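You operate a simulated robot arm through the tools that you are given. There is no shell and no other tool.

Carry out the task below with a simulated robot arm. There is one attempt and no reset: what you move stays moved.

TASK
Swap in the full bottle, then draw a wet strip of 50 cm.
Fine: stand the empty blue bottle on the bench, seat the green bottle down in the bottle dock, set the length dial and stroke the tape lever once, roll cover shut, fingers clear of the mouth. Pinch no finger, drop nothing heavy, dent nothing, knock nothing over. Set down upright: blue bottle.
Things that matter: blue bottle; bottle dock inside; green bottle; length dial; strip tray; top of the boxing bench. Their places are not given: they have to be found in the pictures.

It is judged by the outcome, as a careful person would: the job done as asked, and still so three seconds after it is handed in. It fails if anything else is knocked over, pushed out of place, dropped, spilled or broken. A push-on lid holds only when it is set on centred and level and pressed home; a screw cap is set on level and turned clockwise until tight.

THE ROBOT
A 6-joint arm with a two-finger gripper, fixed in place. Base frame: the origin is on the floor under the middle of its stand, x ahead of it, y to its left, z up; the work surface is at about z = 800. Readings come in mm, degrees, newtons and seconds.
It reaches about 1298 mm from its shoulder. Its first joint turns from -149.0 to 149.0 degrees. Payload 1.57 kg.
The tool frame sits at the grasp point between the pads (the TCP): z along the fingers, y along the line on which they close. The tips reach 21 mm beyond it. The gripper opens to 70 mm; its body begins 50 mm behind the TCP.
Orientation is that of the tool frame in the base frame, as a unit quaternion [x, y, z, w]. With the fingers straight down and closing along the base's y, the tool's x points along the base's -x, its y along +y and its z along -z.

THE INTERFACE
- The arm moves only by the tool jog_arm. Its argument "motion" is a list of rows, each a list of 3 entries, a list of its own where there are three numbers: the shift along the tool's x, y, z in mm, then the turn, a rotation vector about the tool's x, y, z in degrees, then the opening, from 0 (shut) to 1 (fully open). In form: [[[x, y, z], [ax, ay, az], grip], ...]. A call has 1 to 20 rows; each row is the pose to reach, as a shift and turn from the pose commanded when the call began, along the tool's axes at that moment. Each row takes 0.2 s and may step no farther than 50 mm and 8.6 degrees from the row before; otherwise, or with a gripper value out of range, the whole call is refused. Where a pose cannot be reached the arm comes as near as it can. A force on the tool above 80 N (or 10 N above the force at the start of the call, whichever is more), or a blocked arm, ends the call early, and 0.2 s more pass. The fingers move at their own pace (about 64.8 mm/s each) and stop on an object; they squeeze with about 25 N. The grip force told is the motor's: it shows also when the fingers shut on nothing. Time passes only in rows, and 0.2 s behind the last, so rows that repeat a pose let the fingers close. The reply holds the time, the measured pose of the TCP, the force on the tool along the base axes, the opening and the grip force, in the units named above and with some noise, with the torque about the TCP (base axes, N m) and any sound that the robot's microphone picked up, and new pictures: "show" is both (left out), scene, wrist or none.
- Cameras (640 x 400 px; columns grow to the right, rows downward): "scene" is fixed at [48.7, 649, 1561.6]; the picture's right is [-0.46, -0.89, 0.00], its down [-0.86, 0.44, -0.27] and it looks along [0.24, -0.13, -0.96] (base axes); focal length 214 px, centre (320, 200). "wrist" rides on the gripper at [79, 4, -81] in the tool frame; the picture's right is [-0.05, 1.00, 0.00], its down [-0.67, -0.04, -0.74] and it looks along [-0.74, -0.04, 0.67] (tool axes); focal length 256 px, centre (320, 200).
- raise_lower(by): slides the trunk up (or, below 0, down) by that many mm; the arm rides with it, the base frame stays. It gives what a move gives, with no picture.
- probe_pixels(camera, pixels): for up to 12 pixels [column, row] of the newest picture of that camera ("zoom" is the newest enlarged one), the place [x, y, z] in the base frame of the surface seen there, good to about 2 mm. No time passes.
- close_up(camera, box): a new picture of the part [left, top, right, bottom] of that camera's present view, enlarged. No time passes.
- close_job(): hands the job in; it is judged then, once.

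Unless the task says otherwise, let go and move clear before handing in.

The tools are called after "Call:" as name(argument=value, ...) on one line, values as JSON. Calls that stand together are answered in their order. jog_arm: Moves the arm, as the interface text tells. Its arguments: {"type":"object","properties":{"motion":{"type":"array","items":{"type":"array"}},"show":{"type":"string","enum":["both","scene","wrist","none"]}},"required":["motion"]} The other tools are called the same way: raise_lower (by) moves the trunk up or down; probe_pixels (camera, pixels) gives the place of the surface under pixels of a picture; close_up (camera, box) takes an enlarged picture of a part of a camera's view; close_job () hands the job in.

At the start:

```text
t: 0.0
eef_pos: [417.6, 586.2, 1195.1]
tcp_rot: [0.0, 1.0, -0.001, 0.0]
contact_force: [0.3, -0.2, 0.7]
wrist_torque: [-0.01, 0.0, 0.02]
gripper_width: 70.1
gripper_force: 0.2
trunk travel left (down, up): [-877.0, 93.0]
```

scene: 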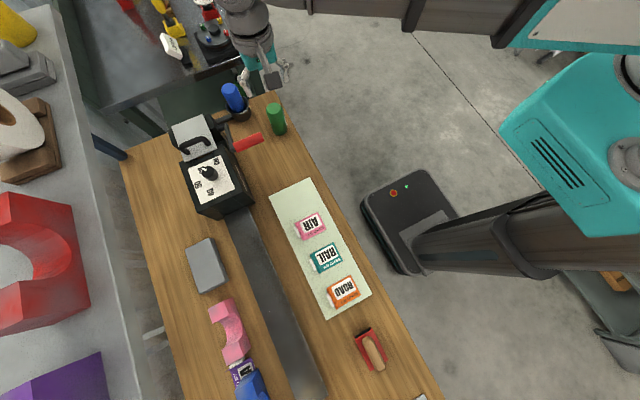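
wrist: 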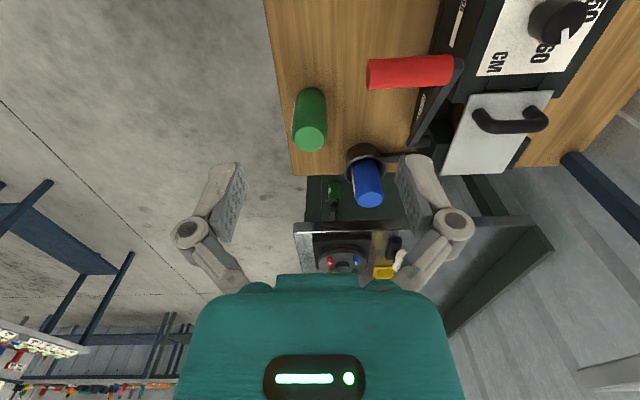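

The scene shows the blue bottle near (233,97), the green bottle near (276,118), the dial near (208,173) and a red lever handle near (248,142). I'll take close-ups before moving.

Call:
close_up(camera="scene", box=[150, 60, 310, 230])

Call:
close_up(camera="wrist", box=[260, 0, 640, 240])

```text
2.35 times, centred on (230, 145) of scene
```

zoom: 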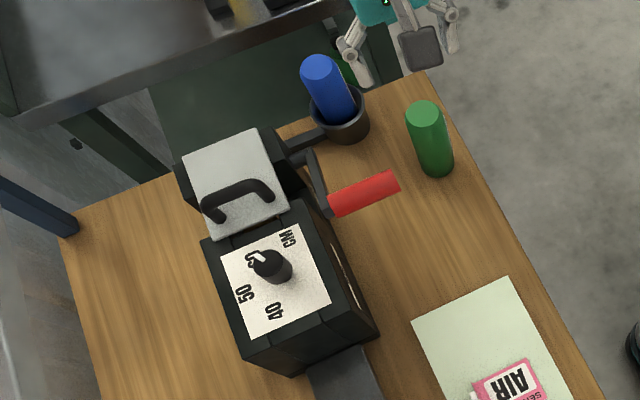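

```text
1.67 times, centred on (450, 120) of wrist
```

zoom: 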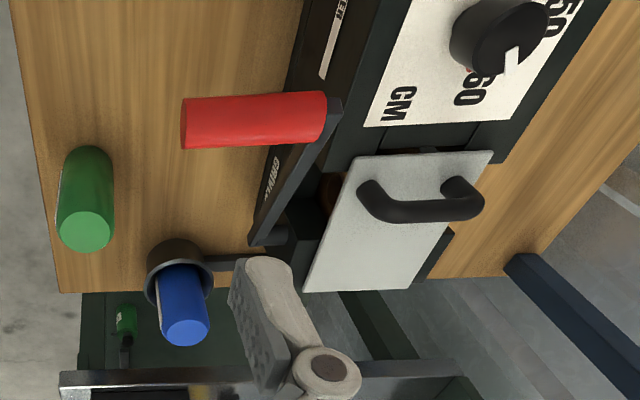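

The dial's white pointer is at 60, and the blue bottle sits in a cup-shaped dock ring. I'll probe positions of the bottles, dock, dial, lever and cover.

Call:
probe_pixels(camera="scene", pixels=[[230, 88], [236, 104], [241, 115], [273, 107], [280, 130], [262, 150], [270, 100], [245, 142], [235, 146], [263, 137], [208, 173], [200, 147]])

Call:
probe_pixels(camera="wrist", pixels=[[309, 138], [311, 100], [371, 199], [365, 170], [352, 165], [360, 148], [375, 73], [445, 70], [565, 20], [560, 38], [500, 100], [510, 118]])

Call:
close_up(camera="scene", box=[180, 140, 250, 215])

Call:
close_up(camera="wrist", box=[280, 60, 440, 220])

```text
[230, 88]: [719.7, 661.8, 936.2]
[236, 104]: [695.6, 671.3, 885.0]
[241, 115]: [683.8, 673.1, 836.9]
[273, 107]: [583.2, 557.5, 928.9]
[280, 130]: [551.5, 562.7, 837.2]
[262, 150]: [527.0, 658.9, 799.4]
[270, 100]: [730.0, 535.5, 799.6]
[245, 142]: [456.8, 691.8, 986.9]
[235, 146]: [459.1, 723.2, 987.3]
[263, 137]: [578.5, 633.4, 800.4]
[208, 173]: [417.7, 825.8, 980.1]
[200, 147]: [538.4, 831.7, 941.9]
```

```text
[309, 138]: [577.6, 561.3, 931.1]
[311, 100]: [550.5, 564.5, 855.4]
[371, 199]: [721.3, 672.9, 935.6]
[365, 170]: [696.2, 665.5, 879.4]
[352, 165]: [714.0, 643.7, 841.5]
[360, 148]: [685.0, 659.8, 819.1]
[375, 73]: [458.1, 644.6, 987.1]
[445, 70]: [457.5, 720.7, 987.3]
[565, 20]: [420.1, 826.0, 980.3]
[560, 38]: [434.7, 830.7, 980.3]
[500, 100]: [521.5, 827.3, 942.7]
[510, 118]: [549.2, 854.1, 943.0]
```

```text
5.33 times, centred on (215, 178) of scene
```

zoom: 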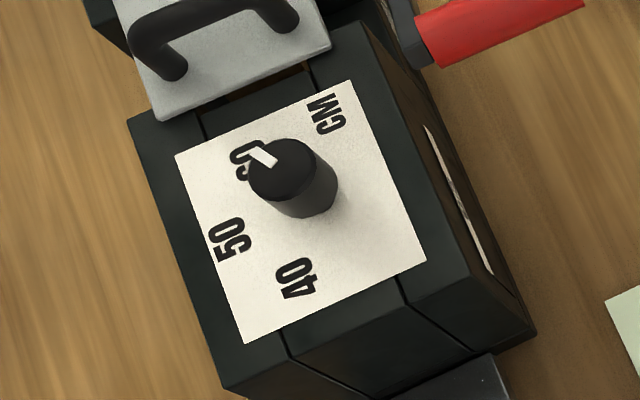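

```text
2.50 times, centred on (360, 140) of wrist
```

zoom: 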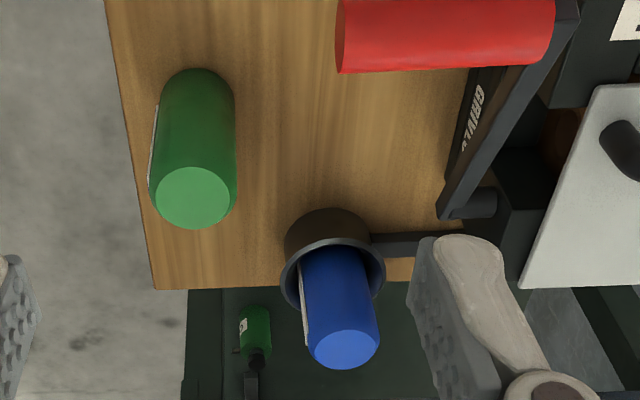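

The bottles stand about 131 mm tall with tops at z≈931 (green) and z≈936 (blue). I need edges for diameters and centres, so I'll enlarge and probe.

Call:
close_up(camera="wrist", box=[280, 80, 400, 220])

```text
2.86 times, centred on (340, 150) of wrist
```

zoom: 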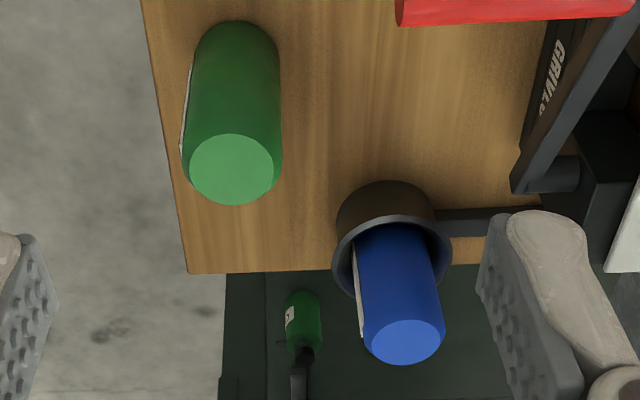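

Call:
probe_pixels(camera="zoom", pixels=[[192, 168], [278, 165], [234, 137], [234, 201], [366, 345], [442, 340], [404, 322], [404, 362], [342, 250], [443, 240], [390, 218], [440, 262]])

Call:
probe_pixels(camera="zoom", pixels=[[390, 183], [350, 200], [470, 218], [184, 268], [320, 100], [530, 185], [590, 100], [570, 170], [400, 20], [600, 18], [300, 310], [400, 380]])

```text
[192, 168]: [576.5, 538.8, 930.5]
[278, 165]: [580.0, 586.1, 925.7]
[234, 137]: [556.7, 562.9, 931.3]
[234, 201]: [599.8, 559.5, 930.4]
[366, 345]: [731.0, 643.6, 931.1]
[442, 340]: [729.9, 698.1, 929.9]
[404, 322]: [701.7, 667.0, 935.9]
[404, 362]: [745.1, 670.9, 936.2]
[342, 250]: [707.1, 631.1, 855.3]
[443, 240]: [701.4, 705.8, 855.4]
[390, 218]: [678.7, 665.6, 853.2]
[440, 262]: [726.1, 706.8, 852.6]
```

```text
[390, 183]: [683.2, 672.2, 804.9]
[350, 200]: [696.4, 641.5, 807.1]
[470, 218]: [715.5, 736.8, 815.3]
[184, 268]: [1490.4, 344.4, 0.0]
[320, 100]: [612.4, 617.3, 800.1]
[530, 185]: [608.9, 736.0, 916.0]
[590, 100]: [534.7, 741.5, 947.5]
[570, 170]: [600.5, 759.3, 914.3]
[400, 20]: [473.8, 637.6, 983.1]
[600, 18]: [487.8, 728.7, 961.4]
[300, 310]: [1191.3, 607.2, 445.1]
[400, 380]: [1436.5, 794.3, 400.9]
```

Green is centred near (578, 562), blue near (722, 670) inside a ring with its rim at z≈855. Next I measure the dial, its labels, the lever and the free bench space.

Call:
close_up(camera="scene", box=[185, 148, 241, 208])

```text
6.67 times, centred on (213, 178) of scene
```

zoom: 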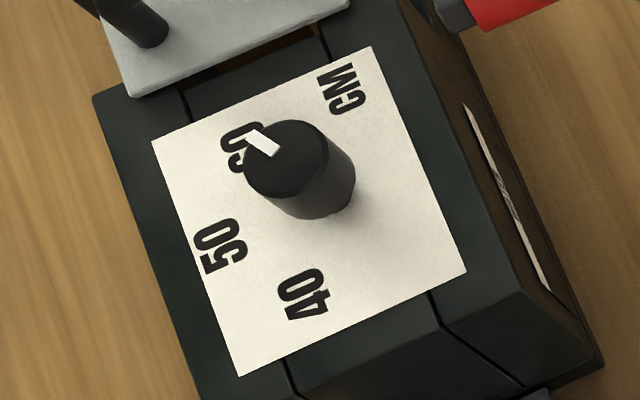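

Call:
probe_pixels(camera="zoom", pixels=[[253, 131], [278, 152], [248, 172], [325, 140], [290, 122], [285, 195], [235, 148], [221, 246], [304, 294], [343, 90], [318, 216], [353, 180]])

Call:
probe_pixels(camera="zoom", pixels=[[152, 142], [371, 47], [466, 272], [239, 375], [400, 200], [260, 330], [286, 158], [150, 20], [240, 60], [560, 300], [430, 290], [480, 20]])

Call:
probe_pixels(camera="scene", pixels=[[275, 165], [290, 165], [262, 175], [255, 115], [258, 100], [285, 180], [250, 250], [300, 370], [243, 215], [182, 145], [225, 120], [222, 130]])

```text
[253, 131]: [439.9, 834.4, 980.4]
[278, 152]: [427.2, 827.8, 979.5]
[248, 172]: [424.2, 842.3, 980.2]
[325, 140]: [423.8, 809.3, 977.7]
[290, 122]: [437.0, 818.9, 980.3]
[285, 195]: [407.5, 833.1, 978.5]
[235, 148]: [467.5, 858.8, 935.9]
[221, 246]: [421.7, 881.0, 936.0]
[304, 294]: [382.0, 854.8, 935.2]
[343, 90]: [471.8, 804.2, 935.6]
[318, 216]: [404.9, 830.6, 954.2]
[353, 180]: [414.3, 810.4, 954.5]
```

```text
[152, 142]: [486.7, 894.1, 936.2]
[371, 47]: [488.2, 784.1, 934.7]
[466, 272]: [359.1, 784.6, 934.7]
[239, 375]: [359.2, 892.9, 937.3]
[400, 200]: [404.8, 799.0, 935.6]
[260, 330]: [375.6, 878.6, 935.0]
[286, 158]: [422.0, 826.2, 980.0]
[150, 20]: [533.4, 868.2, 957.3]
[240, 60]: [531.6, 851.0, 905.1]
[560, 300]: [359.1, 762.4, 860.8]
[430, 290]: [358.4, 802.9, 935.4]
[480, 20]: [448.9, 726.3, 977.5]
```

```text
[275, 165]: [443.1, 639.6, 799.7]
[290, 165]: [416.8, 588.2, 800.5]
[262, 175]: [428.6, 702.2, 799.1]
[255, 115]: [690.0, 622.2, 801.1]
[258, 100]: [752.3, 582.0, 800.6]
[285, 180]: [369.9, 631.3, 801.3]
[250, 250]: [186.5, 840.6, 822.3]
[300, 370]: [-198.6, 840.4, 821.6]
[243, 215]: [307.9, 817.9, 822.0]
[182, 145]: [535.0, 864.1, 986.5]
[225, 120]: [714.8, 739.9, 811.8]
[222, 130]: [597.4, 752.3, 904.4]
```

Dial panel lies at z≈936, knob top at z≈980 centred about (422, 826), with 50 at about 90° (+y) and the pointer at about 27°. Now I move above the blue bottle at a safe height and look again.

Call:
jog_arm(motion=[[[-34, 9, 14], [0, 0, 0], 1], [[-72, 20, 30], [0, 0, 0], 1], [[-112, 31, 46], [0, 0, 0], 1], [[-152, 42, 62], [0, 0, 0], 1], [[-192, 53, 78], [0, 0, 0], 1], [[-232, 64, 94], [0, 0, 0], 1], [[-268, 74, 110], [0, 0, 0], 1], [[-290, 80, 120], [0, 0, 0], 1], [[-300, 83, 125], [0, 0, 0], 1], [[-304, 84, 125], [0, 0, 0], 1]])

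```text
t: 2.2
eef_pos: [717.3, 666.4, 1195.9]
tcp_rot: [-0.001, 1.0, 0.0, 0.0]
contact_force: [0.1, -0.4, 0.2]
wrist_torque: [0.01, 0.0, 0.01]
gripper_width: 69.9
gripper_force: 0.0
out of reach, approached as far as the arm can: row 1, 2, 3, 4, 5, 6, 7, 8, 9, 10
trunk travel left (down, up): [-877.0, 93.0]
```

scene: 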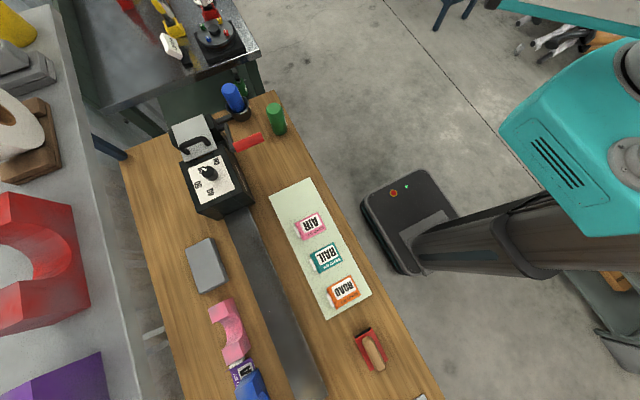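
wrist: 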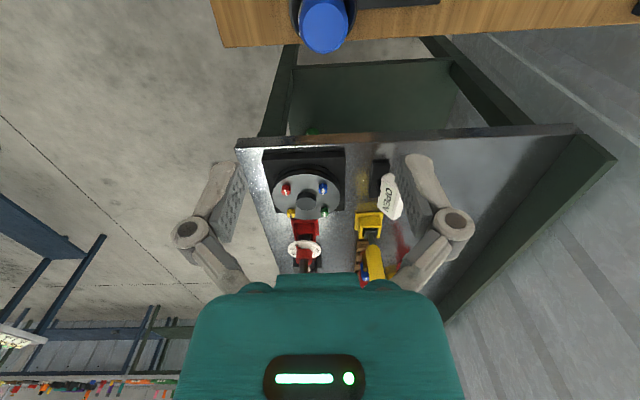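

The arm stopped at z=1195 although I commanded lower, so that is its reach limit at this trunk height. I'll lower the trunk 130 mm so the arm rides down, and then check reach.

Call:
raise_lower(by=-130)

```text
t: 3.8
eef_pos: [717.4, 667.0, 1066.8]
tcp_rot: [0.0, 1.0, 0.0, 0.0]
contact_force: [-0.3, 0.8, 0.4]
wrist_torque: [-0.05, 0.02, 0.0]
gripper_width: 70.0
gripper_force: 0.2
trunk travel left (down, up): [-747.0, 223.0]
```

The TCP rode down to z≈1067, as expected. I make a tiny move up to check what the commanded pose is now and get new pictures.

Call:
jog_arm(motion=[[[0, 0, 0], [0, 0, 0], 1], [[0, 0, 0], [0, 0, 0], 1]])

```text
t: 4.4
eef_pos: [716.7, 665.9, 1066.1]
tcp_rot: [0.0, 1.0, 0.0, 0.0]
contact_force: [-0.4, -0.3, 0.2]
wrist_torque: [-0.01, -0.04, 0.01]
gripper_width: 70.0
gripper_force: 0.1
trunk travel left (down, up): [-747.0, 223.0]
```

scene: 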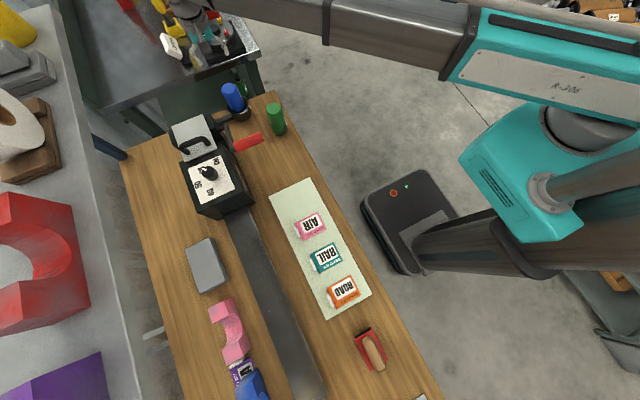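
wrist: 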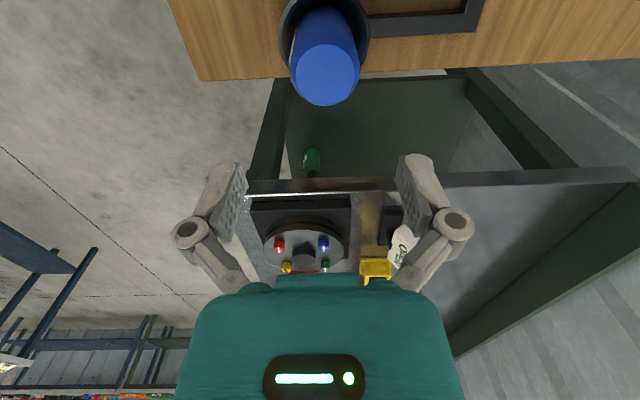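

The blue bottle top is at wrist (327,70) and the dock rim around it. I'll enlarge and probe for precise centres.

Call:
close_up(camera="wrist", box=[240, 0, 420, 112])

```text
3.56 times, centred on (330, 56) of wrist
```

zoom: 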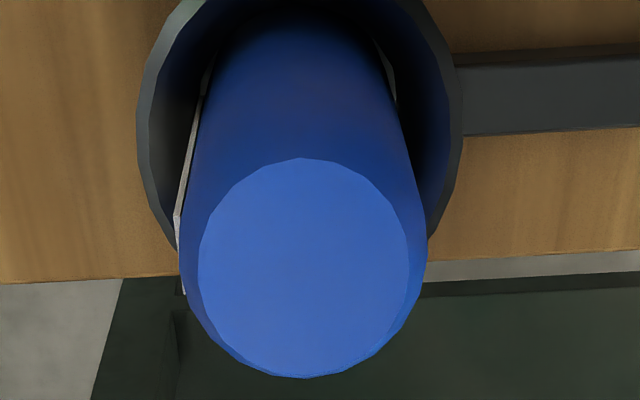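

Call:
probe_pixels(camera="zoom", pixels=[[201, 260], [405, 265], [300, 162], [300, 374], [302, 265], [183, 262], [424, 255], [142, 150], [456, 140], [180, 240], [430, 225], [178, 235]])

Call:
probe_pixels(camera="zoom", pixels=[[200, 70], [400, 70], [300, 60], [170, 130], [440, 130], [150, 60], [440, 50], [560, 90], [200, 5], [480, 130], [180, 215], [192, 140]])

```text
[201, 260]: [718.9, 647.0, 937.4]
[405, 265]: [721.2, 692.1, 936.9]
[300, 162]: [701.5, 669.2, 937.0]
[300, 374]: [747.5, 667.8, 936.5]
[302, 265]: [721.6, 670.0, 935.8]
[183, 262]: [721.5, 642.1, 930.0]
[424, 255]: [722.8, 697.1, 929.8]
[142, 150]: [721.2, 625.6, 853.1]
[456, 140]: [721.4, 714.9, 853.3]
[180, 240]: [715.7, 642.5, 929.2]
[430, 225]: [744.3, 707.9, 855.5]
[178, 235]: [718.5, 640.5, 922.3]
```

```text
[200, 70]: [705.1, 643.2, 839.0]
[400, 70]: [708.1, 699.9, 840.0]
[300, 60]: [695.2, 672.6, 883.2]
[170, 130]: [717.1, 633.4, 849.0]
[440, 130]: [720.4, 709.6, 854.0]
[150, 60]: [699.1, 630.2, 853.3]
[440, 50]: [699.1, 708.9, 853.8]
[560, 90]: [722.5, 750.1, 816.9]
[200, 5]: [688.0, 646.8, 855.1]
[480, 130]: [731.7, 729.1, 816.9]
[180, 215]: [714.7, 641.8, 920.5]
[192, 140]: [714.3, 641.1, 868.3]
```

Blue bottle is upright at (722, 670), about 55 mm wide. The dock bore is about 75 mm wide and on the same centre. I'll raise the arm relative to the trunk and then lower the trunk, to get working room lower down.

Call:
jog_arm(motion=[[[0, 0, -30], [0, 0, 0], 1], [[0, 0, -70], [0, 0, 0], 1], [[0, 0, -110], [0, 0, 0], 1], [[0, 0, -150], [0, 0, 0], 1], [[0, 0, -180], [0, 0, 0], 1], [[0, 0, -200], [0, 0, 0], 1], [[0, 0, -200], [0, 0, 0], 1]], show="scene")

```text
t: 6.0
eef_pos: [716.0, 665.9, 1065.7]
tcp_rot: [0.0, 1.0, 0.0, 0.0]
contact_force: [0.8, -0.8, -0.3]
wrist_torque: [-0.01, 0.01, 0.02]
gripper_width: 70.4
gripper_force: 0.0
out of reach, approached as far as the arm can: row 1, 2, 3, 4, 5, 6, 7
trunk travel left (down, up): [-747.0, 223.0]
```

scene: 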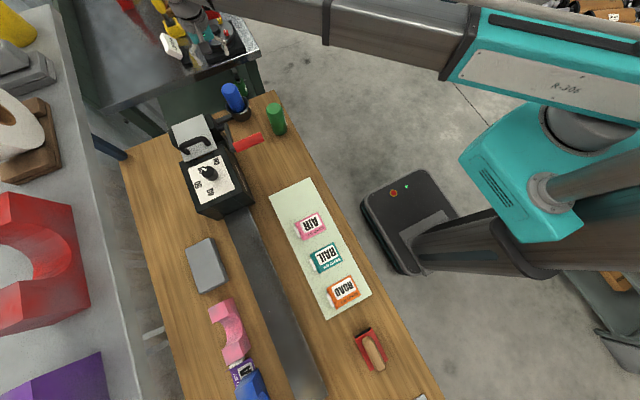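

The arm cannot move vertically by itself; height evidently comes only from the trunk. I'll now trim the horizontal position to (722, 670) before descending.

Call:
jog_arm(motion=[[[-5, 4, 0], [0, 0, 0], 1], [[-5, 4, 0], [0, 0, 0], 1], [[-5, 4, 0], [0, 0, 0], 1]], show="wrist")

```text
t: 6.8
eef_pos: [719.8, 669.9, 1064.9]
tcp_rot: [0.0, 1.0, 0.0, 0.0]
contact_force: [0.5, 0.1, -0.3]
wrist_torque: [0.0, 0.0, -0.04]
gripper_width: 69.7
gripper_force: 0.0
trunk travel left (down, up): [-747.0, 223.0]
```

wrist: 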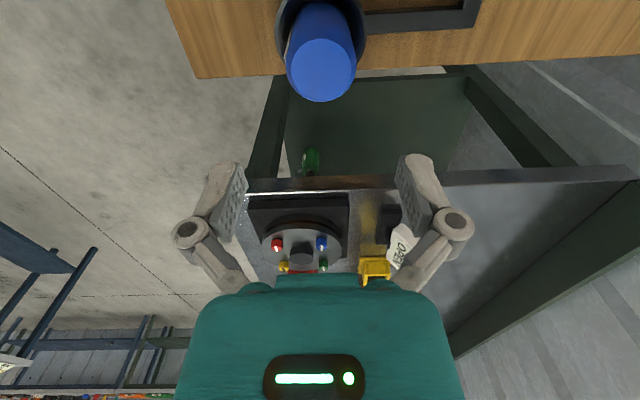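

Now at (719.8, 669.9, 1065), nearly over the bottle axis. I'll trim 2 mm in x and lower the trunk 100 mm.

Call:
jog_arm(motion=[[[-2, 0, 0], [0, 0, 0], 1], [[-2, 0, 0], [0, 0, 0], 1]], show="none")

Call:
raise_lower(by=-100)

Call:
jog_arm(motion=[[[0, 0, 0], [0, 0, 0], 1]])

```text
t: 7.4
eef_pos: [722.4, 669.0, 1066.1]
tcp_rot: [0.0, 1.0, 0.0, 0.0]
contact_force: [0.1, 0.4, 0.0]
wrist_torque: [0.01, 0.01, 0.02]
gripper_width: 69.9
gripper_force: 0.1
trunk travel left (down, up): [-747.0, 223.0]
```

```text
t: 8.7
eef_pos: [722.1, 668.3, 965.0]
tcp_rot: [0.001, 1.0, 0.0, 0.0]
contact_force: [0.6, 0.4, 0.3]
wrist_torque: [0.01, 0.01, 0.0]
gripper_width: 70.0
gripper_force: 0.0
trunk travel left (down, up): [-647.0, 323.0]
```

```text
t: 9.1
eef_pos: [721.1, 669.4, 965.5]
tcp_rot: [0.0, 1.0, 0.001, 0.0]
contact_force: [0.2, 0.9, 0.1]
wrist_torque: [-0.02, -0.03, -0.03]
gripper_width: 70.3
gripper_force: 0.0
trunk travel left (down, up): [-647.0, 323.0]
```

scene: 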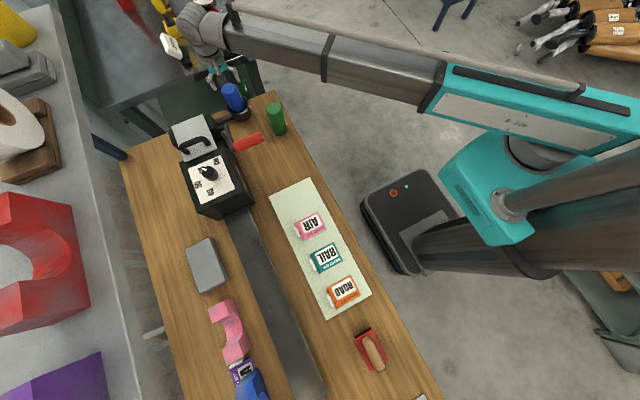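
wrist: 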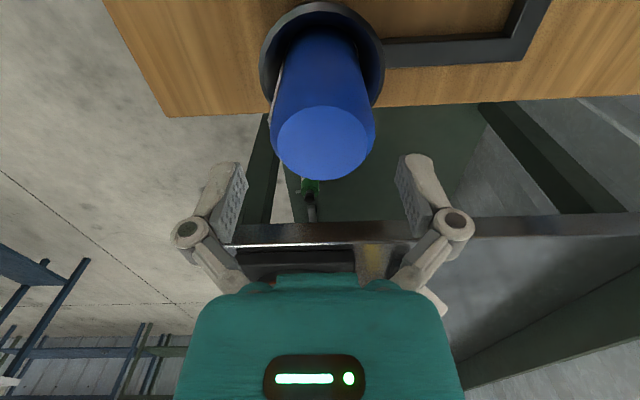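

Fingers straddle the blue bottle evenly at wrist (320,150). I'll descend 65 mm to TCP z≈900, which keeps the tips 25 mm above the dock rim.

Call:
raise_lower(by=-65)

Call:
jog_arm(motion=[[[0, 0, 0], [0, 0, 0], 1]])

```text
t: 10.2
eef_pos: [721.2, 668.2, 901.1]
tcp_rot: [0.001, 1.0, 0.0, 0.0]
contact_force: [0.3, -0.3, -0.9]
wrist_torque: [0.03, -0.01, -0.01]
gripper_width: 70.1
gripper_force: 0.1
trunk travel left (down, up): [-582.0, 388.0]
```

```text
t: 10.6
eef_pos: [722.6, 668.9, 900.9]
tcp_rot: [0.001, 1.0, 0.0, -0.001]
contact_force: [-0.2, 0.5, -0.3]
wrist_torque: [0.03, 0.02, 0.0]
gripper_width: 70.1
gripper_force: 0.1
trunk travel left (down, up): [-582.0, 388.0]
```

scene: 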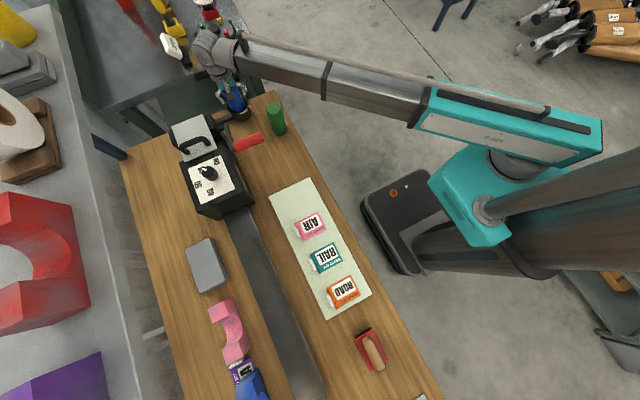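
wrist: 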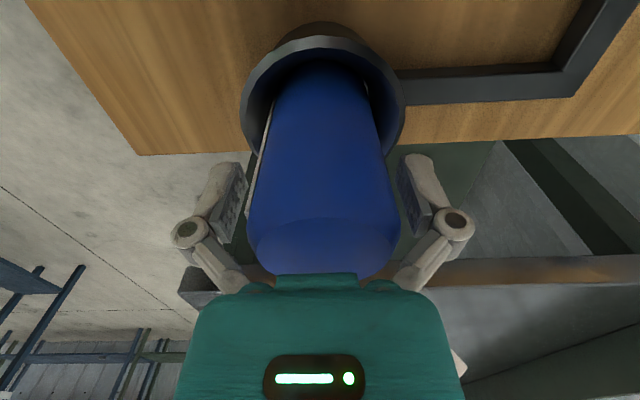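

Both pads straddle the bottle at TCP z≈901. I'll close the fingers and hold.

Call:
jog_arm(motion=[[[0, 0, 0], [0, 0, 0], 0.8], [[0, 0, 0], [0, 0, 0], 0.5], [[0, 0, 0], [0, 0, 0], 0.5], [[0, 0, 0], [0, 0, 0], 0.5]], show="wrist")

```text
t: 11.6
eef_pos: [720.4, 668.8, 902.3]
tcp_rot: [0.0, 1.0, 0.002, 0.001]
contact_force: [5.0, 5.5, 25.9]
wrist_torque: [0.07, -0.19, 0.01]
gripper_width: 60.5
gripper_force: 25.0
trunk travel left (down, up): [-582.0, 388.0]
```

wrist: 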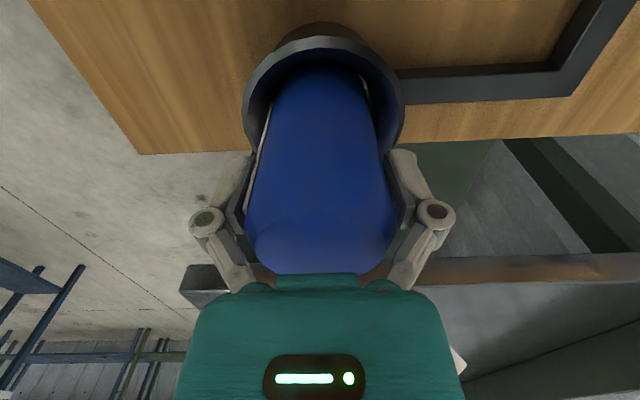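

The fingers stopped at 60.5 mm with 25 N grip. I'll lift 20 mm and check that the bottle comes along.

Call:
raise_lower(by=20)

Call:
jog_arm(motion=[[[0, 0, 0], [0, 0, 0], 0.5]])

```text
t: 12.2
eef_pos: [722.6, 669.0, 920.3]
tcp_rot: [0.0, 1.0, 0.0, 0.0]
contact_force: [-0.3, 0.9, -1.9]
wrist_torque: [0.01, -0.01, -0.03]
gripper_width: 57.3
gripper_force: 25.2
trunk travel left (down, up): [-602.0, 368.0]
```

```text
t: 12.6
eef_pos: [722.9, 668.0, 920.7]
tcp_rot: [0.0, 1.0, 0.0, 0.0]
contact_force: [-0.2, 0.1, -1.9]
wrist_torque: [0.0, 0.0, -0.02]
gripper_width: 57.1
gripper_force: 25.4
trunk travel left (down, up): [-602.0, 368.0]
```

scene: 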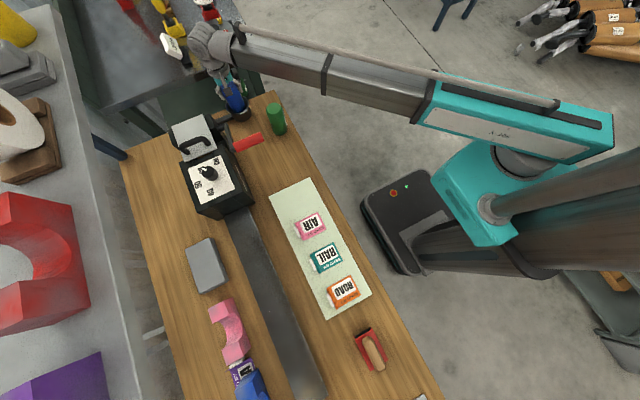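
wrist: 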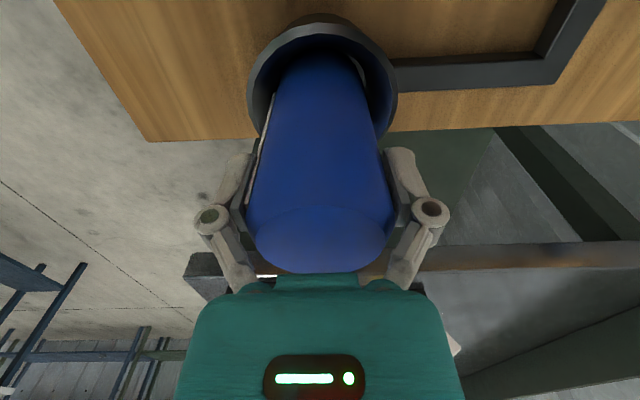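

The lift force is −1.9 N and width 57 mm, so the bottle is held and rising. I'll raise 80 mm more to clear the rim, and probe the bench edge for a resting place.

Call:
raise_lower(by=80)

Call:
probe_pixels(camera="scene", pixels=[[272, 93], [276, 95], [268, 95], [286, 115], [290, 120], [291, 130], [297, 140], [300, 150], [262, 108], [256, 122], [265, 125], [262, 92]])

```text
t: 13.8
eef_pos: [721.8, 669.7, 1001.1]
tcp_rot: [0.0, 1.0, 0.0, 0.0]
contact_force: [0.1, -0.6, -2.6]
wrist_torque: [0.04, 0.04, 0.0]
gripper_width: 57.5
gripper_force: 24.7
trunk travel left (down, up): [-682.0, 288.0]
```

```text
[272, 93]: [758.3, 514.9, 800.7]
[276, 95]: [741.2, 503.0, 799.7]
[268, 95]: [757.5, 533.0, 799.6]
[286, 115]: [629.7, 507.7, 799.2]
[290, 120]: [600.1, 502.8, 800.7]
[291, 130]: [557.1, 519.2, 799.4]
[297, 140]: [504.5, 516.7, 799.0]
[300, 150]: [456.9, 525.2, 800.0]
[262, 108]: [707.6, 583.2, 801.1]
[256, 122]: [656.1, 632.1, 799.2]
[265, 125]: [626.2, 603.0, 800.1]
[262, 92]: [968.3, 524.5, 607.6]
```

The bench extends from y≈500 to beyond, with a far edge at x≈775, so (668, 568) is a clear spot. I'll carry the blue bottle there at TCP z≈1001.

Call:
jog_arm(motion=[[[5, -9, 0], [0, 0, 0], 0.5], [[16, -29, 0], [0, 0, 0], 0.5], [[29, -54, 0], [0, 0, 0], 0.5], [[42, -79, 0], [0, 0, 0], 0.5], [[51, -96, 0], [0, 0, 0], 0.5], [[54, -102, 0], [0, 0, 0], 0.5], [[54, -102, 0], [0, 0, 0], 0.5]])

```text
t: 15.4
eef_pos: [667.5, 567.1, 1001.0]
tcp_rot: [0.0, 1.0, 0.0, 0.0]
contact_force: [0.1, -0.2, -1.6]
wrist_torque: [-0.06, -0.02, 0.02]
gripper_width: 56.9
gripper_force: 25.0
trunk travel left (down, up): [-682.0, 288.0]
```

scene: 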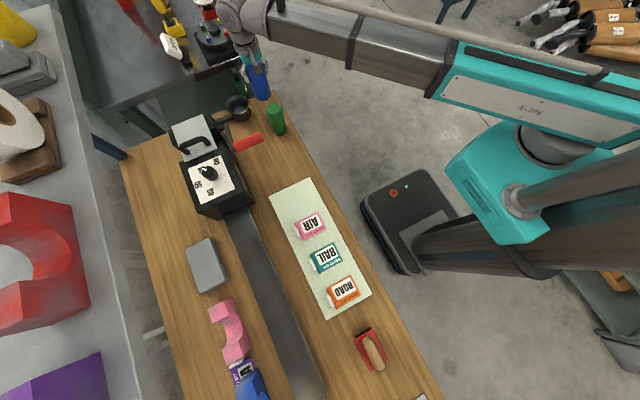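
wrist: 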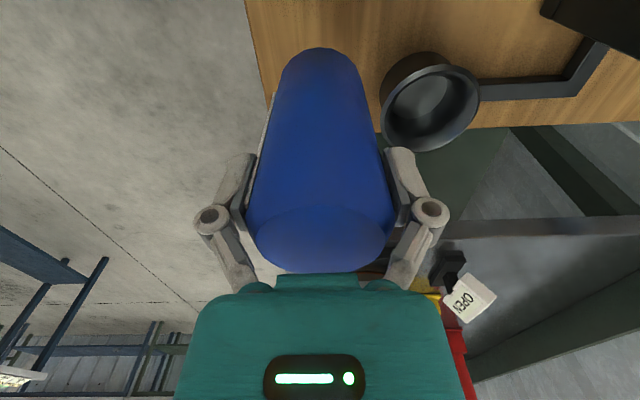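

The blue bottle is held upright, and the empty dock shows at wrist (430,105). I'll probe the bottle's position in the hand and the dock's inside.

Call:
close_up(camera="wrist", box=[350, 30, 510, 170])

Call:
probe_pixels(camera="wrist", pixels=[[320, 235], [320, 260], [280, 235], [360, 235], [320, 60], [300, 60], [345, 65], [430, 75], [386, 105], [473, 90], [425, 145], [430, 105]])

Call:
probe_pixels(camera="scene", pixels=[[263, 97], [259, 75], [257, 70], [251, 85], [269, 85], [237, 108], [229, 105], [247, 102], [237, 97], [277, 118], [265, 100], [240, 120]])

```text
2.86 times, centred on (430, 100) of wrist
```

zoom: 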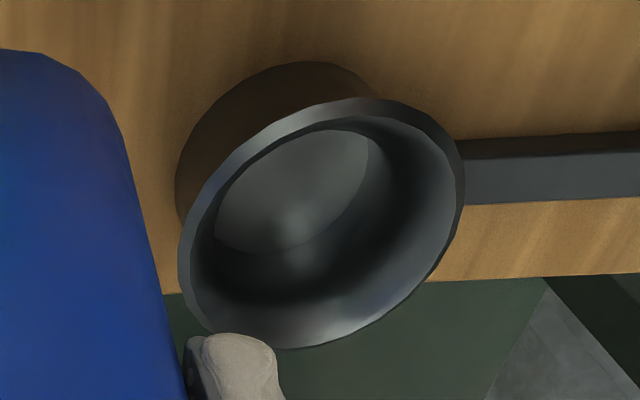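

```text
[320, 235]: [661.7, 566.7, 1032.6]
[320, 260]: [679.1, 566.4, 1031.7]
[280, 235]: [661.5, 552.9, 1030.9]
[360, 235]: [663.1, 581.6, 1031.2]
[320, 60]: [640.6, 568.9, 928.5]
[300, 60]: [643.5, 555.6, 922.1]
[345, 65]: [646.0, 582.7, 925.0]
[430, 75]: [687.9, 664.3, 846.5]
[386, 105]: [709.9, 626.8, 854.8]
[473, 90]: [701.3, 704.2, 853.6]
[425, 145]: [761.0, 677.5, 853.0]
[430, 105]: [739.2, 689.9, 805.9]
```

```text
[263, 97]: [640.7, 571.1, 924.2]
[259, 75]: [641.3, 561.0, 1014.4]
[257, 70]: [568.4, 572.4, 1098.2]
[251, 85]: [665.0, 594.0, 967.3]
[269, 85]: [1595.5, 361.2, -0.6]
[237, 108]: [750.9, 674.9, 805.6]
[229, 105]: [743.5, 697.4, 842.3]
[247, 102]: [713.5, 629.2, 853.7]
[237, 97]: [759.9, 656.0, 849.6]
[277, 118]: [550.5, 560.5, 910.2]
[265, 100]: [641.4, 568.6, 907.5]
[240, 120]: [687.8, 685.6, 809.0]
```

The bottle's top is 31 mm above the TCP, so its base is about 100 mm below. The dock tapers to a floor at z≈806. I'll probe the dock bore in the close-up, then lower most of the way to the bench.

Call:
probe_pixels(camera="zoom", pixels=[[218, 225], [370, 150], [290, 180], [340, 132], [280, 247], [385, 180], [445, 180], [300, 300], [250, 300], [320, 220], [420, 150], [240, 190]])

Call:
raise_lower(by=-88)

```text
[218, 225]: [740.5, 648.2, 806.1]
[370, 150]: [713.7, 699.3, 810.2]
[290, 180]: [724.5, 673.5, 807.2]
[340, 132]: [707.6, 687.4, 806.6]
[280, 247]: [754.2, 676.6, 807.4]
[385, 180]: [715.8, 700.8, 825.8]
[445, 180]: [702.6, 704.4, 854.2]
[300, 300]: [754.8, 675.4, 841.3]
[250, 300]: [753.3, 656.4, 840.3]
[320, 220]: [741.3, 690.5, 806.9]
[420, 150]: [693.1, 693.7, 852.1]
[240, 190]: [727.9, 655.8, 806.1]
```

```text
t: 16.6
eef_pos: [667.6, 567.8, 912.1]
tcp_rot: [0.0, 1.0, 0.0, 0.0]
contact_force: [0.7, -1.4, -1.1]
wrist_torque: [-0.01, 0.04, 0.03]
gripper_width: 57.3
gripper_force: 24.9
trunk travel left (down, up): [-594.0, 376.0]
```

Dock bore radius is about 32 mm against the bottle's 28 mm, with a lead-in at the rim. The blue base should now be about 12 mm above the bench, so I'll continue down in small steps.

Call:
raise_lower(by=-8)

Call:
jog_arm(motion=[[[0, 0, 0], [0, 0, 0], 0.5]], show="both")

```text
t: 17.2
eef_pos: [667.1, 567.2, 904.3]
tcp_rot: [0.0, 1.0, -0.001, 0.0]
contact_force: [-0.2, -0.3, -2.8]
wrist_torque: [0.0, 0.03, -0.01]
gripper_width: 57.1
gripper_force: 24.9
trunk travel left (down, up): [-586.0, 384.0]
```

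```text
t: 17.6
eef_pos: [668.2, 567.0, 904.8]
tcp_rot: [0.0, 1.0, 0.0, 0.001]
contact_force: [0.2, -0.9, -1.4]
wrist_torque: [-0.02, 0.0, 0.0]
gripper_width: 57.1
gripper_force: 24.6
trunk travel left (down, up): [-586.0, 384.0]
```

scene: 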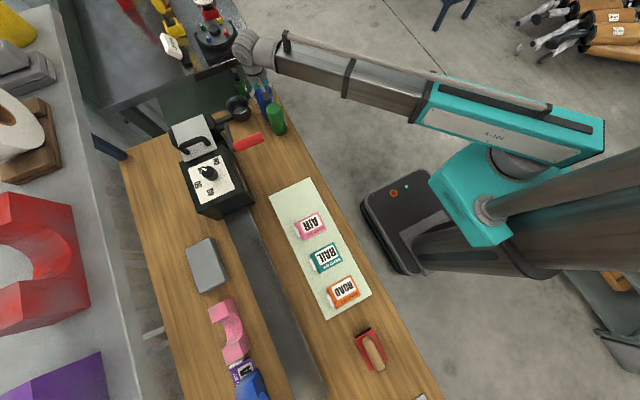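
wrist: 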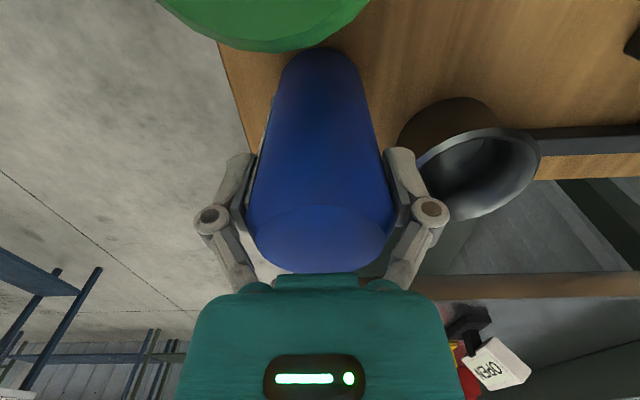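

Green's top is close below the wrist camera but clear. I'll probe blue's top to know how far its base is from the bench.

Call:
probe_pixels(camera="wrist", pixels=[[320, 235], [320, 255], [290, 240], [350, 240], [320, 245], [310, 230]])

Call:
raise_lower(by=-2)

```text
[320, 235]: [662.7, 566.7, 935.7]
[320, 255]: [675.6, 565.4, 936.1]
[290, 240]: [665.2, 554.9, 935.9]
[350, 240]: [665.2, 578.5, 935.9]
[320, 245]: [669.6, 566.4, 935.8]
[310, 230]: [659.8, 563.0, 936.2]
```

```text
t: 18.1
eef_pos: [668.2, 566.7, 902.7]
tcp_rot: [0.0, 1.0, 0.0, 0.0]
contact_force: [0.7, -0.7, -1.7]
wrist_torque: [0.02, -0.03, -0.04]
gripper_width: 57.3
gripper_force: 25.2
trunk travel left (down, up): [-584.0, 386.0]
```

Blue's top was 936 (base ≈805), and is now about 803. I'll keep lowering by 1–2 mm until a contact force shows.

Call:
raise_lower(by=-2)

Call:
raise_lower(by=-1)

```text
t: 18.6
eef_pos: [667.7, 566.5, 900.6]
tcp_rot: [0.0, 1.0, 0.001, 0.0]
contact_force: [0.9, 0.4, -1.1]
wrist_torque: [-0.04, -0.02, 0.05]
gripper_width: 57.0
gripper_force: 25.4
trunk travel left (down, up): [-582.0, 388.0]
```

```text
t: 19.1
eef_pos: [667.7, 567.2, 899.6]
tcp_rot: [0.0, 1.0, 0.001, -0.001]
contact_force: [0.5, 1.7, 0.4]
wrist_torque: [0.02, 0.01, 0.01]
gripper_width: 57.2
gripper_force: 24.8
trunk travel left (down, up): [-581.0, 389.0]
```

The vertical force has changed from −1.7 to +0.4 N, which suggests first contact. One more millimetre to confirm.

Call:
raise_lower(by=-1)

Call:
jog_arm(motion=[[[0, 0, 0], [0, 0, 0], 0.5]], show="wrist")

Call:
probe_pixels(camera="wrist", pixels=[[320, 235], [320, 255], [290, 240], [350, 240], [320, 245], [310, 230]])

```text
t: 19.6
eef_pos: [668.0, 566.1, 899.1]
tcp_rot: [0.0, 1.0, 0.001, 0.001]
contact_force: [3.2, 3.3, 13.4]
wrist_torque: [0.11, -0.13, -0.01]
gripper_width: 57.0
gripper_force: 25.4
trunk travel left (down, up): [-580.0, 390.0]
```

```text
t: 20.1
eef_pos: [666.9, 566.8, 900.2]
tcp_rot: [0.0, 1.0, 0.001, 0.001]
contact_force: [4.7, 3.5, 16.0]
wrist_torque: [0.15, -0.22, -0.01]
gripper_width: 57.3
gripper_force: 25.1
trunk travel left (down, up): [-580.0, 390.0]
```

wrist: 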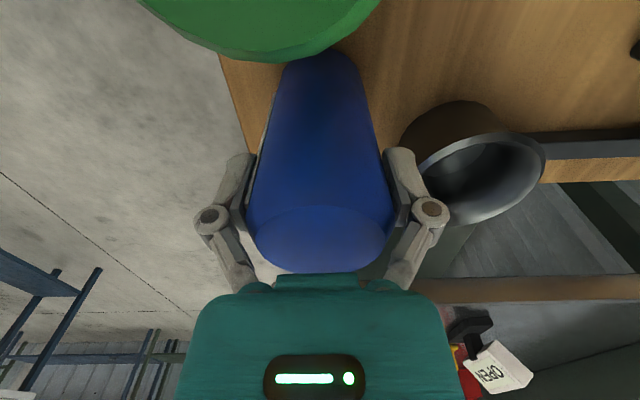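

```text
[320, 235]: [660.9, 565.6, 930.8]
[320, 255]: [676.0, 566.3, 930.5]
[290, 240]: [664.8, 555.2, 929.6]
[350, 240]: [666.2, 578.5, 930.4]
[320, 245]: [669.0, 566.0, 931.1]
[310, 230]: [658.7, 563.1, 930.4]
```

The bottle rests on the bench (16 N contact, top at z≈930.7). I'll relieve the press slightly and open the fingers.

Call:
raise_lower(by=0.7)

Call:
jog_arm(motion=[[[0, 0, 0], [0, 0, 0], 0.86], [[0, 0, 0], [0, 0, 0], 0.92], [[0, 0, 0], [0, 0, 0], 1], [[0, 0, 0], [0, 0, 0], 1]])

```text
t: 20.6
eef_pos: [667.3, 566.3, 899.7]
tcp_rot: [-0.001, 1.0, 0.0, 0.0]
contact_force: [1.6, 2.3, 6.2]
wrist_torque: [0.0, -0.12, 0.02]
gripper_width: 57.4
gripper_force: 25.2
trunk travel left (down, up): [-581.0, 389.0]
```

```text
t: 21.6
eef_pos: [667.2, 566.9, 899.8]
tcp_rot: [0.0, 1.0, 0.0, 0.0]
contact_force: [0.4, -0.2, 0.7]
wrist_torque: [-0.02, -0.03, 0.01]
gripper_width: 70.0
gripper_force: 0.0
trunk travel left (down, up): [-581.0, 389.0]
```

scene: 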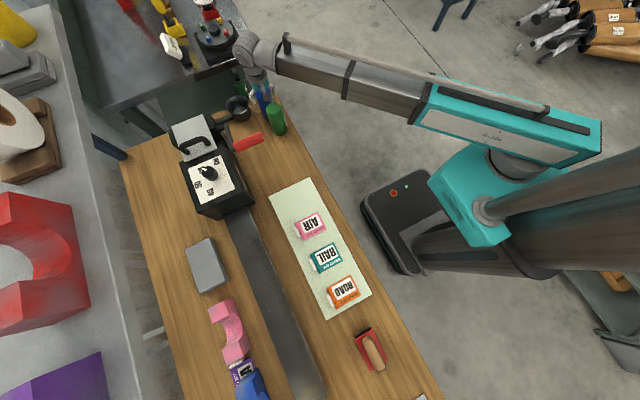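
wrist: 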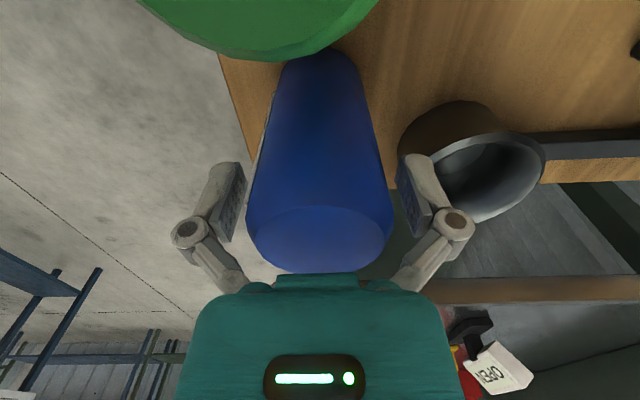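

Blue stands on its own with both pads clear. I'll raise straight up 110 mm and look.

Call:
raise_lower(by=110)

Call:
jog_arm(motion=[[[8, 0, 0], [0, 0, 0], 1], [[30, -2, 0], [0, 0, 0], 1], [[60, -4, 0], [0, 0, 0], 1], [[82, -5, 0], [0, 0, 0], 1], [[89, -5, 0], [0, 0, 0], 1], [[89, -5, 0], [0, 0, 0], 1]])

```text
t: 23.0
eef_pos: [667.6, 566.3, 1009.6]
tcp_rot: [0.0, 1.0, -0.001, 0.0]
contact_force: [0.0, -0.7, -0.2]
wrist_torque: [0.04, -0.05, 0.02]
gripper_width: 70.1
gripper_force: 0.1
trunk travel left (down, up): [-691.0, 279.0]
```

```text
t: 24.4
eef_pos: [577.9, 562.5, 1010.5]
tcp_rot: [0.0, 1.0, 0.0, 0.0]
contact_force: [0.0, 0.8, -0.4]
wrist_torque: [0.02, 0.0, 0.01]
gripper_width: 70.1
gripper_force: 0.0
trunk travel left (down, up): [-691.0, 279.0]
```

scene: 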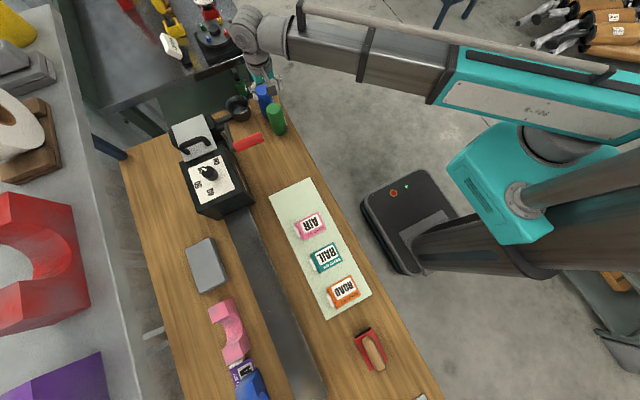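
wrist: 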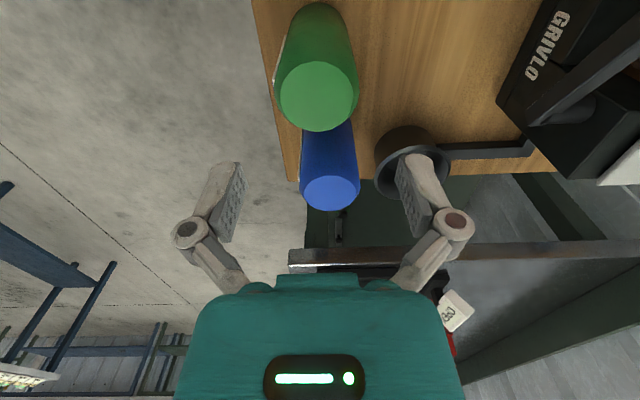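

Blue stands upright at wrist (330,165), and green's top is at wrist (317,97). I'll probe both for accurate centres.

Call:
close_up(camera="wrist", box=[240, 20, 400, 220])

Call:
probe_pixels(camera="wrist", pixels=[[282, 95], [354, 92], [317, 65], [318, 128], [318, 97], [302, 190], [358, 188], [330, 178], [330, 207], [278, 85], [357, 85], [318, 15]])

```text
2.00 times, centred on (320, 120) of wrist
```

zoom: 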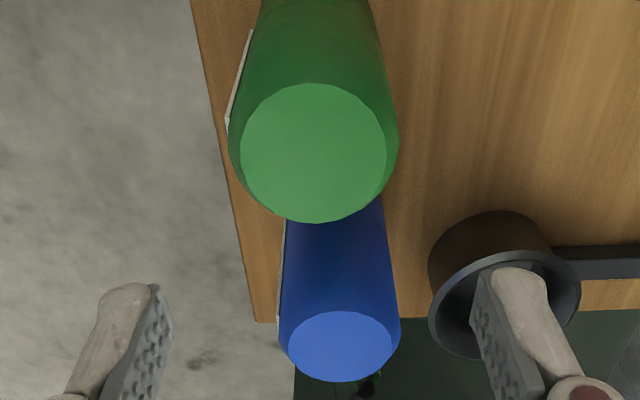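

```text
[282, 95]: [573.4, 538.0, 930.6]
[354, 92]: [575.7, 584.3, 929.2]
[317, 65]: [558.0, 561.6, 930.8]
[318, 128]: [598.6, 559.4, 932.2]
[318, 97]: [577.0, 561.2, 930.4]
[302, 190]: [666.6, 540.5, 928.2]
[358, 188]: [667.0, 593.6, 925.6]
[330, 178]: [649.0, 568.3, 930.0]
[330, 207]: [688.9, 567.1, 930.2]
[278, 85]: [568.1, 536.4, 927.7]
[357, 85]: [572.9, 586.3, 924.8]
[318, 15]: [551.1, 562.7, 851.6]
```

Green's centre is (578, 561), and the TCP is within 1.5 mm of it. I'll trim y and lower to grip height z≈894.

Call:
jog_arm(motion=[[[0, -1, 0], [0, 0, 0], 1], [[0, -1, 0], [0, 0, 0], 1]], show="none")

Call:
raise_lower(by=-60)

Call:
jog_arm(motion=[[[0, 0, 0], [0, 0, 0], 1]], show="wrist")

```text
t: 25.0
eef_pos: [578.4, 561.1, 1008.8]
tcp_rot: [0.0, 1.0, 0.0, 0.0]
contact_force: [0.0, -0.4, -0.5]
wrist_torque: [-0.04, -0.02, -0.01]
gripper_width: 69.9
gripper_force: 0.1
trunk travel left (down, up): [-691.0, 279.0]
```

```text
t: 26.0
eef_pos: [577.7, 560.3, 949.3]
tcp_rot: [0.0, 1.0, 0.0, 0.0]
contact_force: [-0.2, -0.2, 0.7]
wrist_torque: [-0.02, 0.0, -0.01]
gripper_width: 70.0
gripper_force: 0.0
trunk travel left (down, up): [-631.0, 339.0]
```

```text
t: 26.4
eef_pos: [578.3, 560.5, 949.6]
tcp_rot: [0.001, 1.0, -0.001, 0.0]
contact_force: [0.0, 0.4, 0.3]
wrist_torque: [0.0, -0.01, 0.01]
gripper_width: 70.3
gripper_force: 0.0
trunk travel left (down, up): [-631.0, 339.0]
```

wrist: 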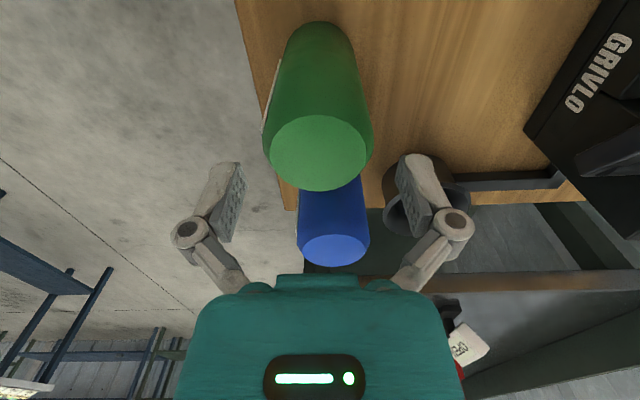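

The fingers are set to pass either side of green, at wrist (318,150). I'll lower 55 mm to grip height and close.

Call:
raise_lower(by=-55)

Call:
jog_arm(motion=[[[0, 0, 0], [0, 0, 0], 0.85], [[0, 0, 0], [0, 0, 0], 0.5], [[0, 0, 0], [0, 0, 0], 0.5], [[0, 0, 0], [0, 0, 0], 0.5], [[0, 0, 0], [0, 0, 0], 0.5]])

```text
t: 27.3
eef_pos: [578.3, 560.7, 895.6]
tcp_rot: [0.0, 1.0, 0.0, -0.001]
contact_force: [-0.2, 0.6, 0.0]
wrist_torque: [-0.01, 0.0, 0.0]
gripper_width: 70.0
gripper_force: 0.1
trunk travel left (down, up): [-576.0, 394.0]
```

```text
t: 28.5
eef_pos: [577.1, 560.5, 896.8]
tcp_rot: [0.001, 1.0, 0.001, 0.001]
contact_force: [4.8, 1.6, 26.9]
wrist_torque: [0.1, -0.16, 0.01]
gripper_width: 61.3
gripper_force: 25.2
trunk travel left (down, up): [-576.0, 394.0]
```

scene: 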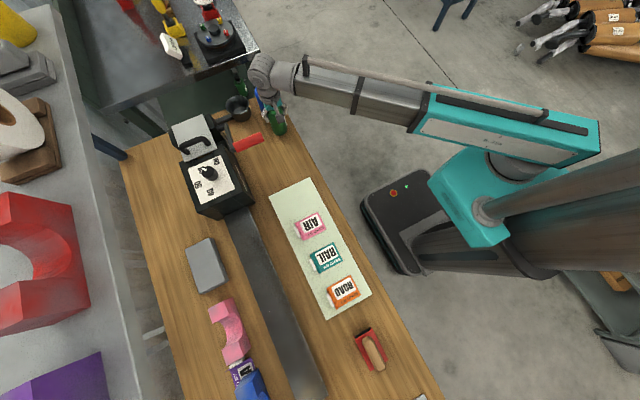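
wrist: 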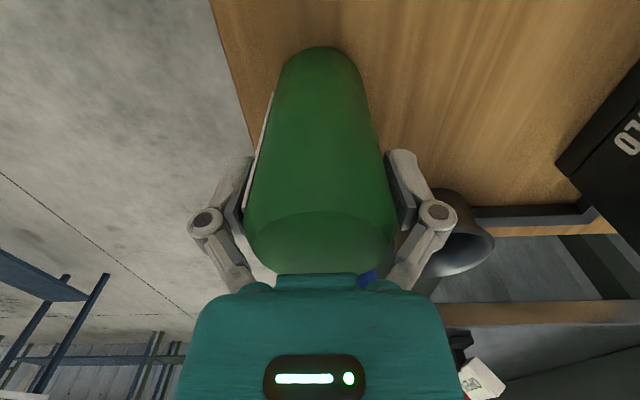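

Grip force is 25 N on green at 61 mm, matching how blue behaved. I'll lift 20 mm and check.

Call:
raise_lower(by=20)

Call:
jog_arm(motion=[[[0, 0, 0], [0, 0, 0], 0.5], [[0, 0, 0], [0, 0, 0], 0.5]], show="wrist")

Call:
probe_pixels(camera="wrist", pixels=[[320, 235], [320, 255], [290, 240], [350, 240], [320, 245], [310, 230]])

```text
t: 29.2
eef_pos: [578.3, 560.9, 914.3]
tcp_rot: [0.0, 1.0, 0.0, 0.0]
contact_force: [-0.6, -0.2, -1.3]
wrist_torque: [0.0, 0.0, -0.02]
gripper_width: 57.1
gripper_force: 25.1
trunk travel left (down, up): [-596.0, 374.0]
```

```text
t: 29.8
eef_pos: [579.0, 560.5, 914.4]
tcp_rot: [0.0, 1.0, 0.0, 0.0]
contact_force: [-0.6, 0.1, -1.2]
wrist_torque: [-0.01, 0.04, -0.02]
gripper_width: 57.6
gripper_force: 25.0
trunk travel left (down, up): [-596.0, 374.0]
```

wrist: 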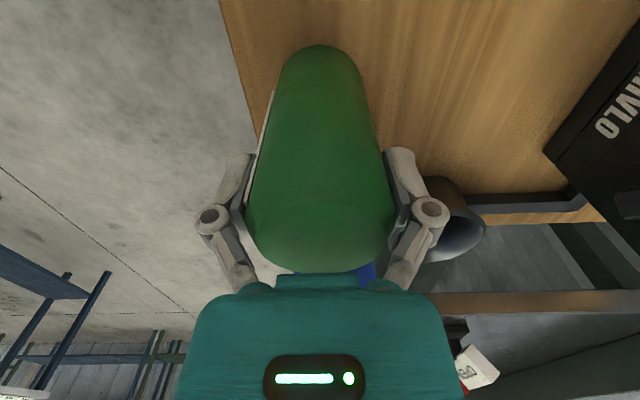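

```text
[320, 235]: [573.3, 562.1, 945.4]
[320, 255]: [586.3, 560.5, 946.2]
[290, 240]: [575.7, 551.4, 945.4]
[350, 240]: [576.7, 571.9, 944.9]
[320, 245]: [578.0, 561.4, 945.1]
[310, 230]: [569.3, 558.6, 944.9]
```

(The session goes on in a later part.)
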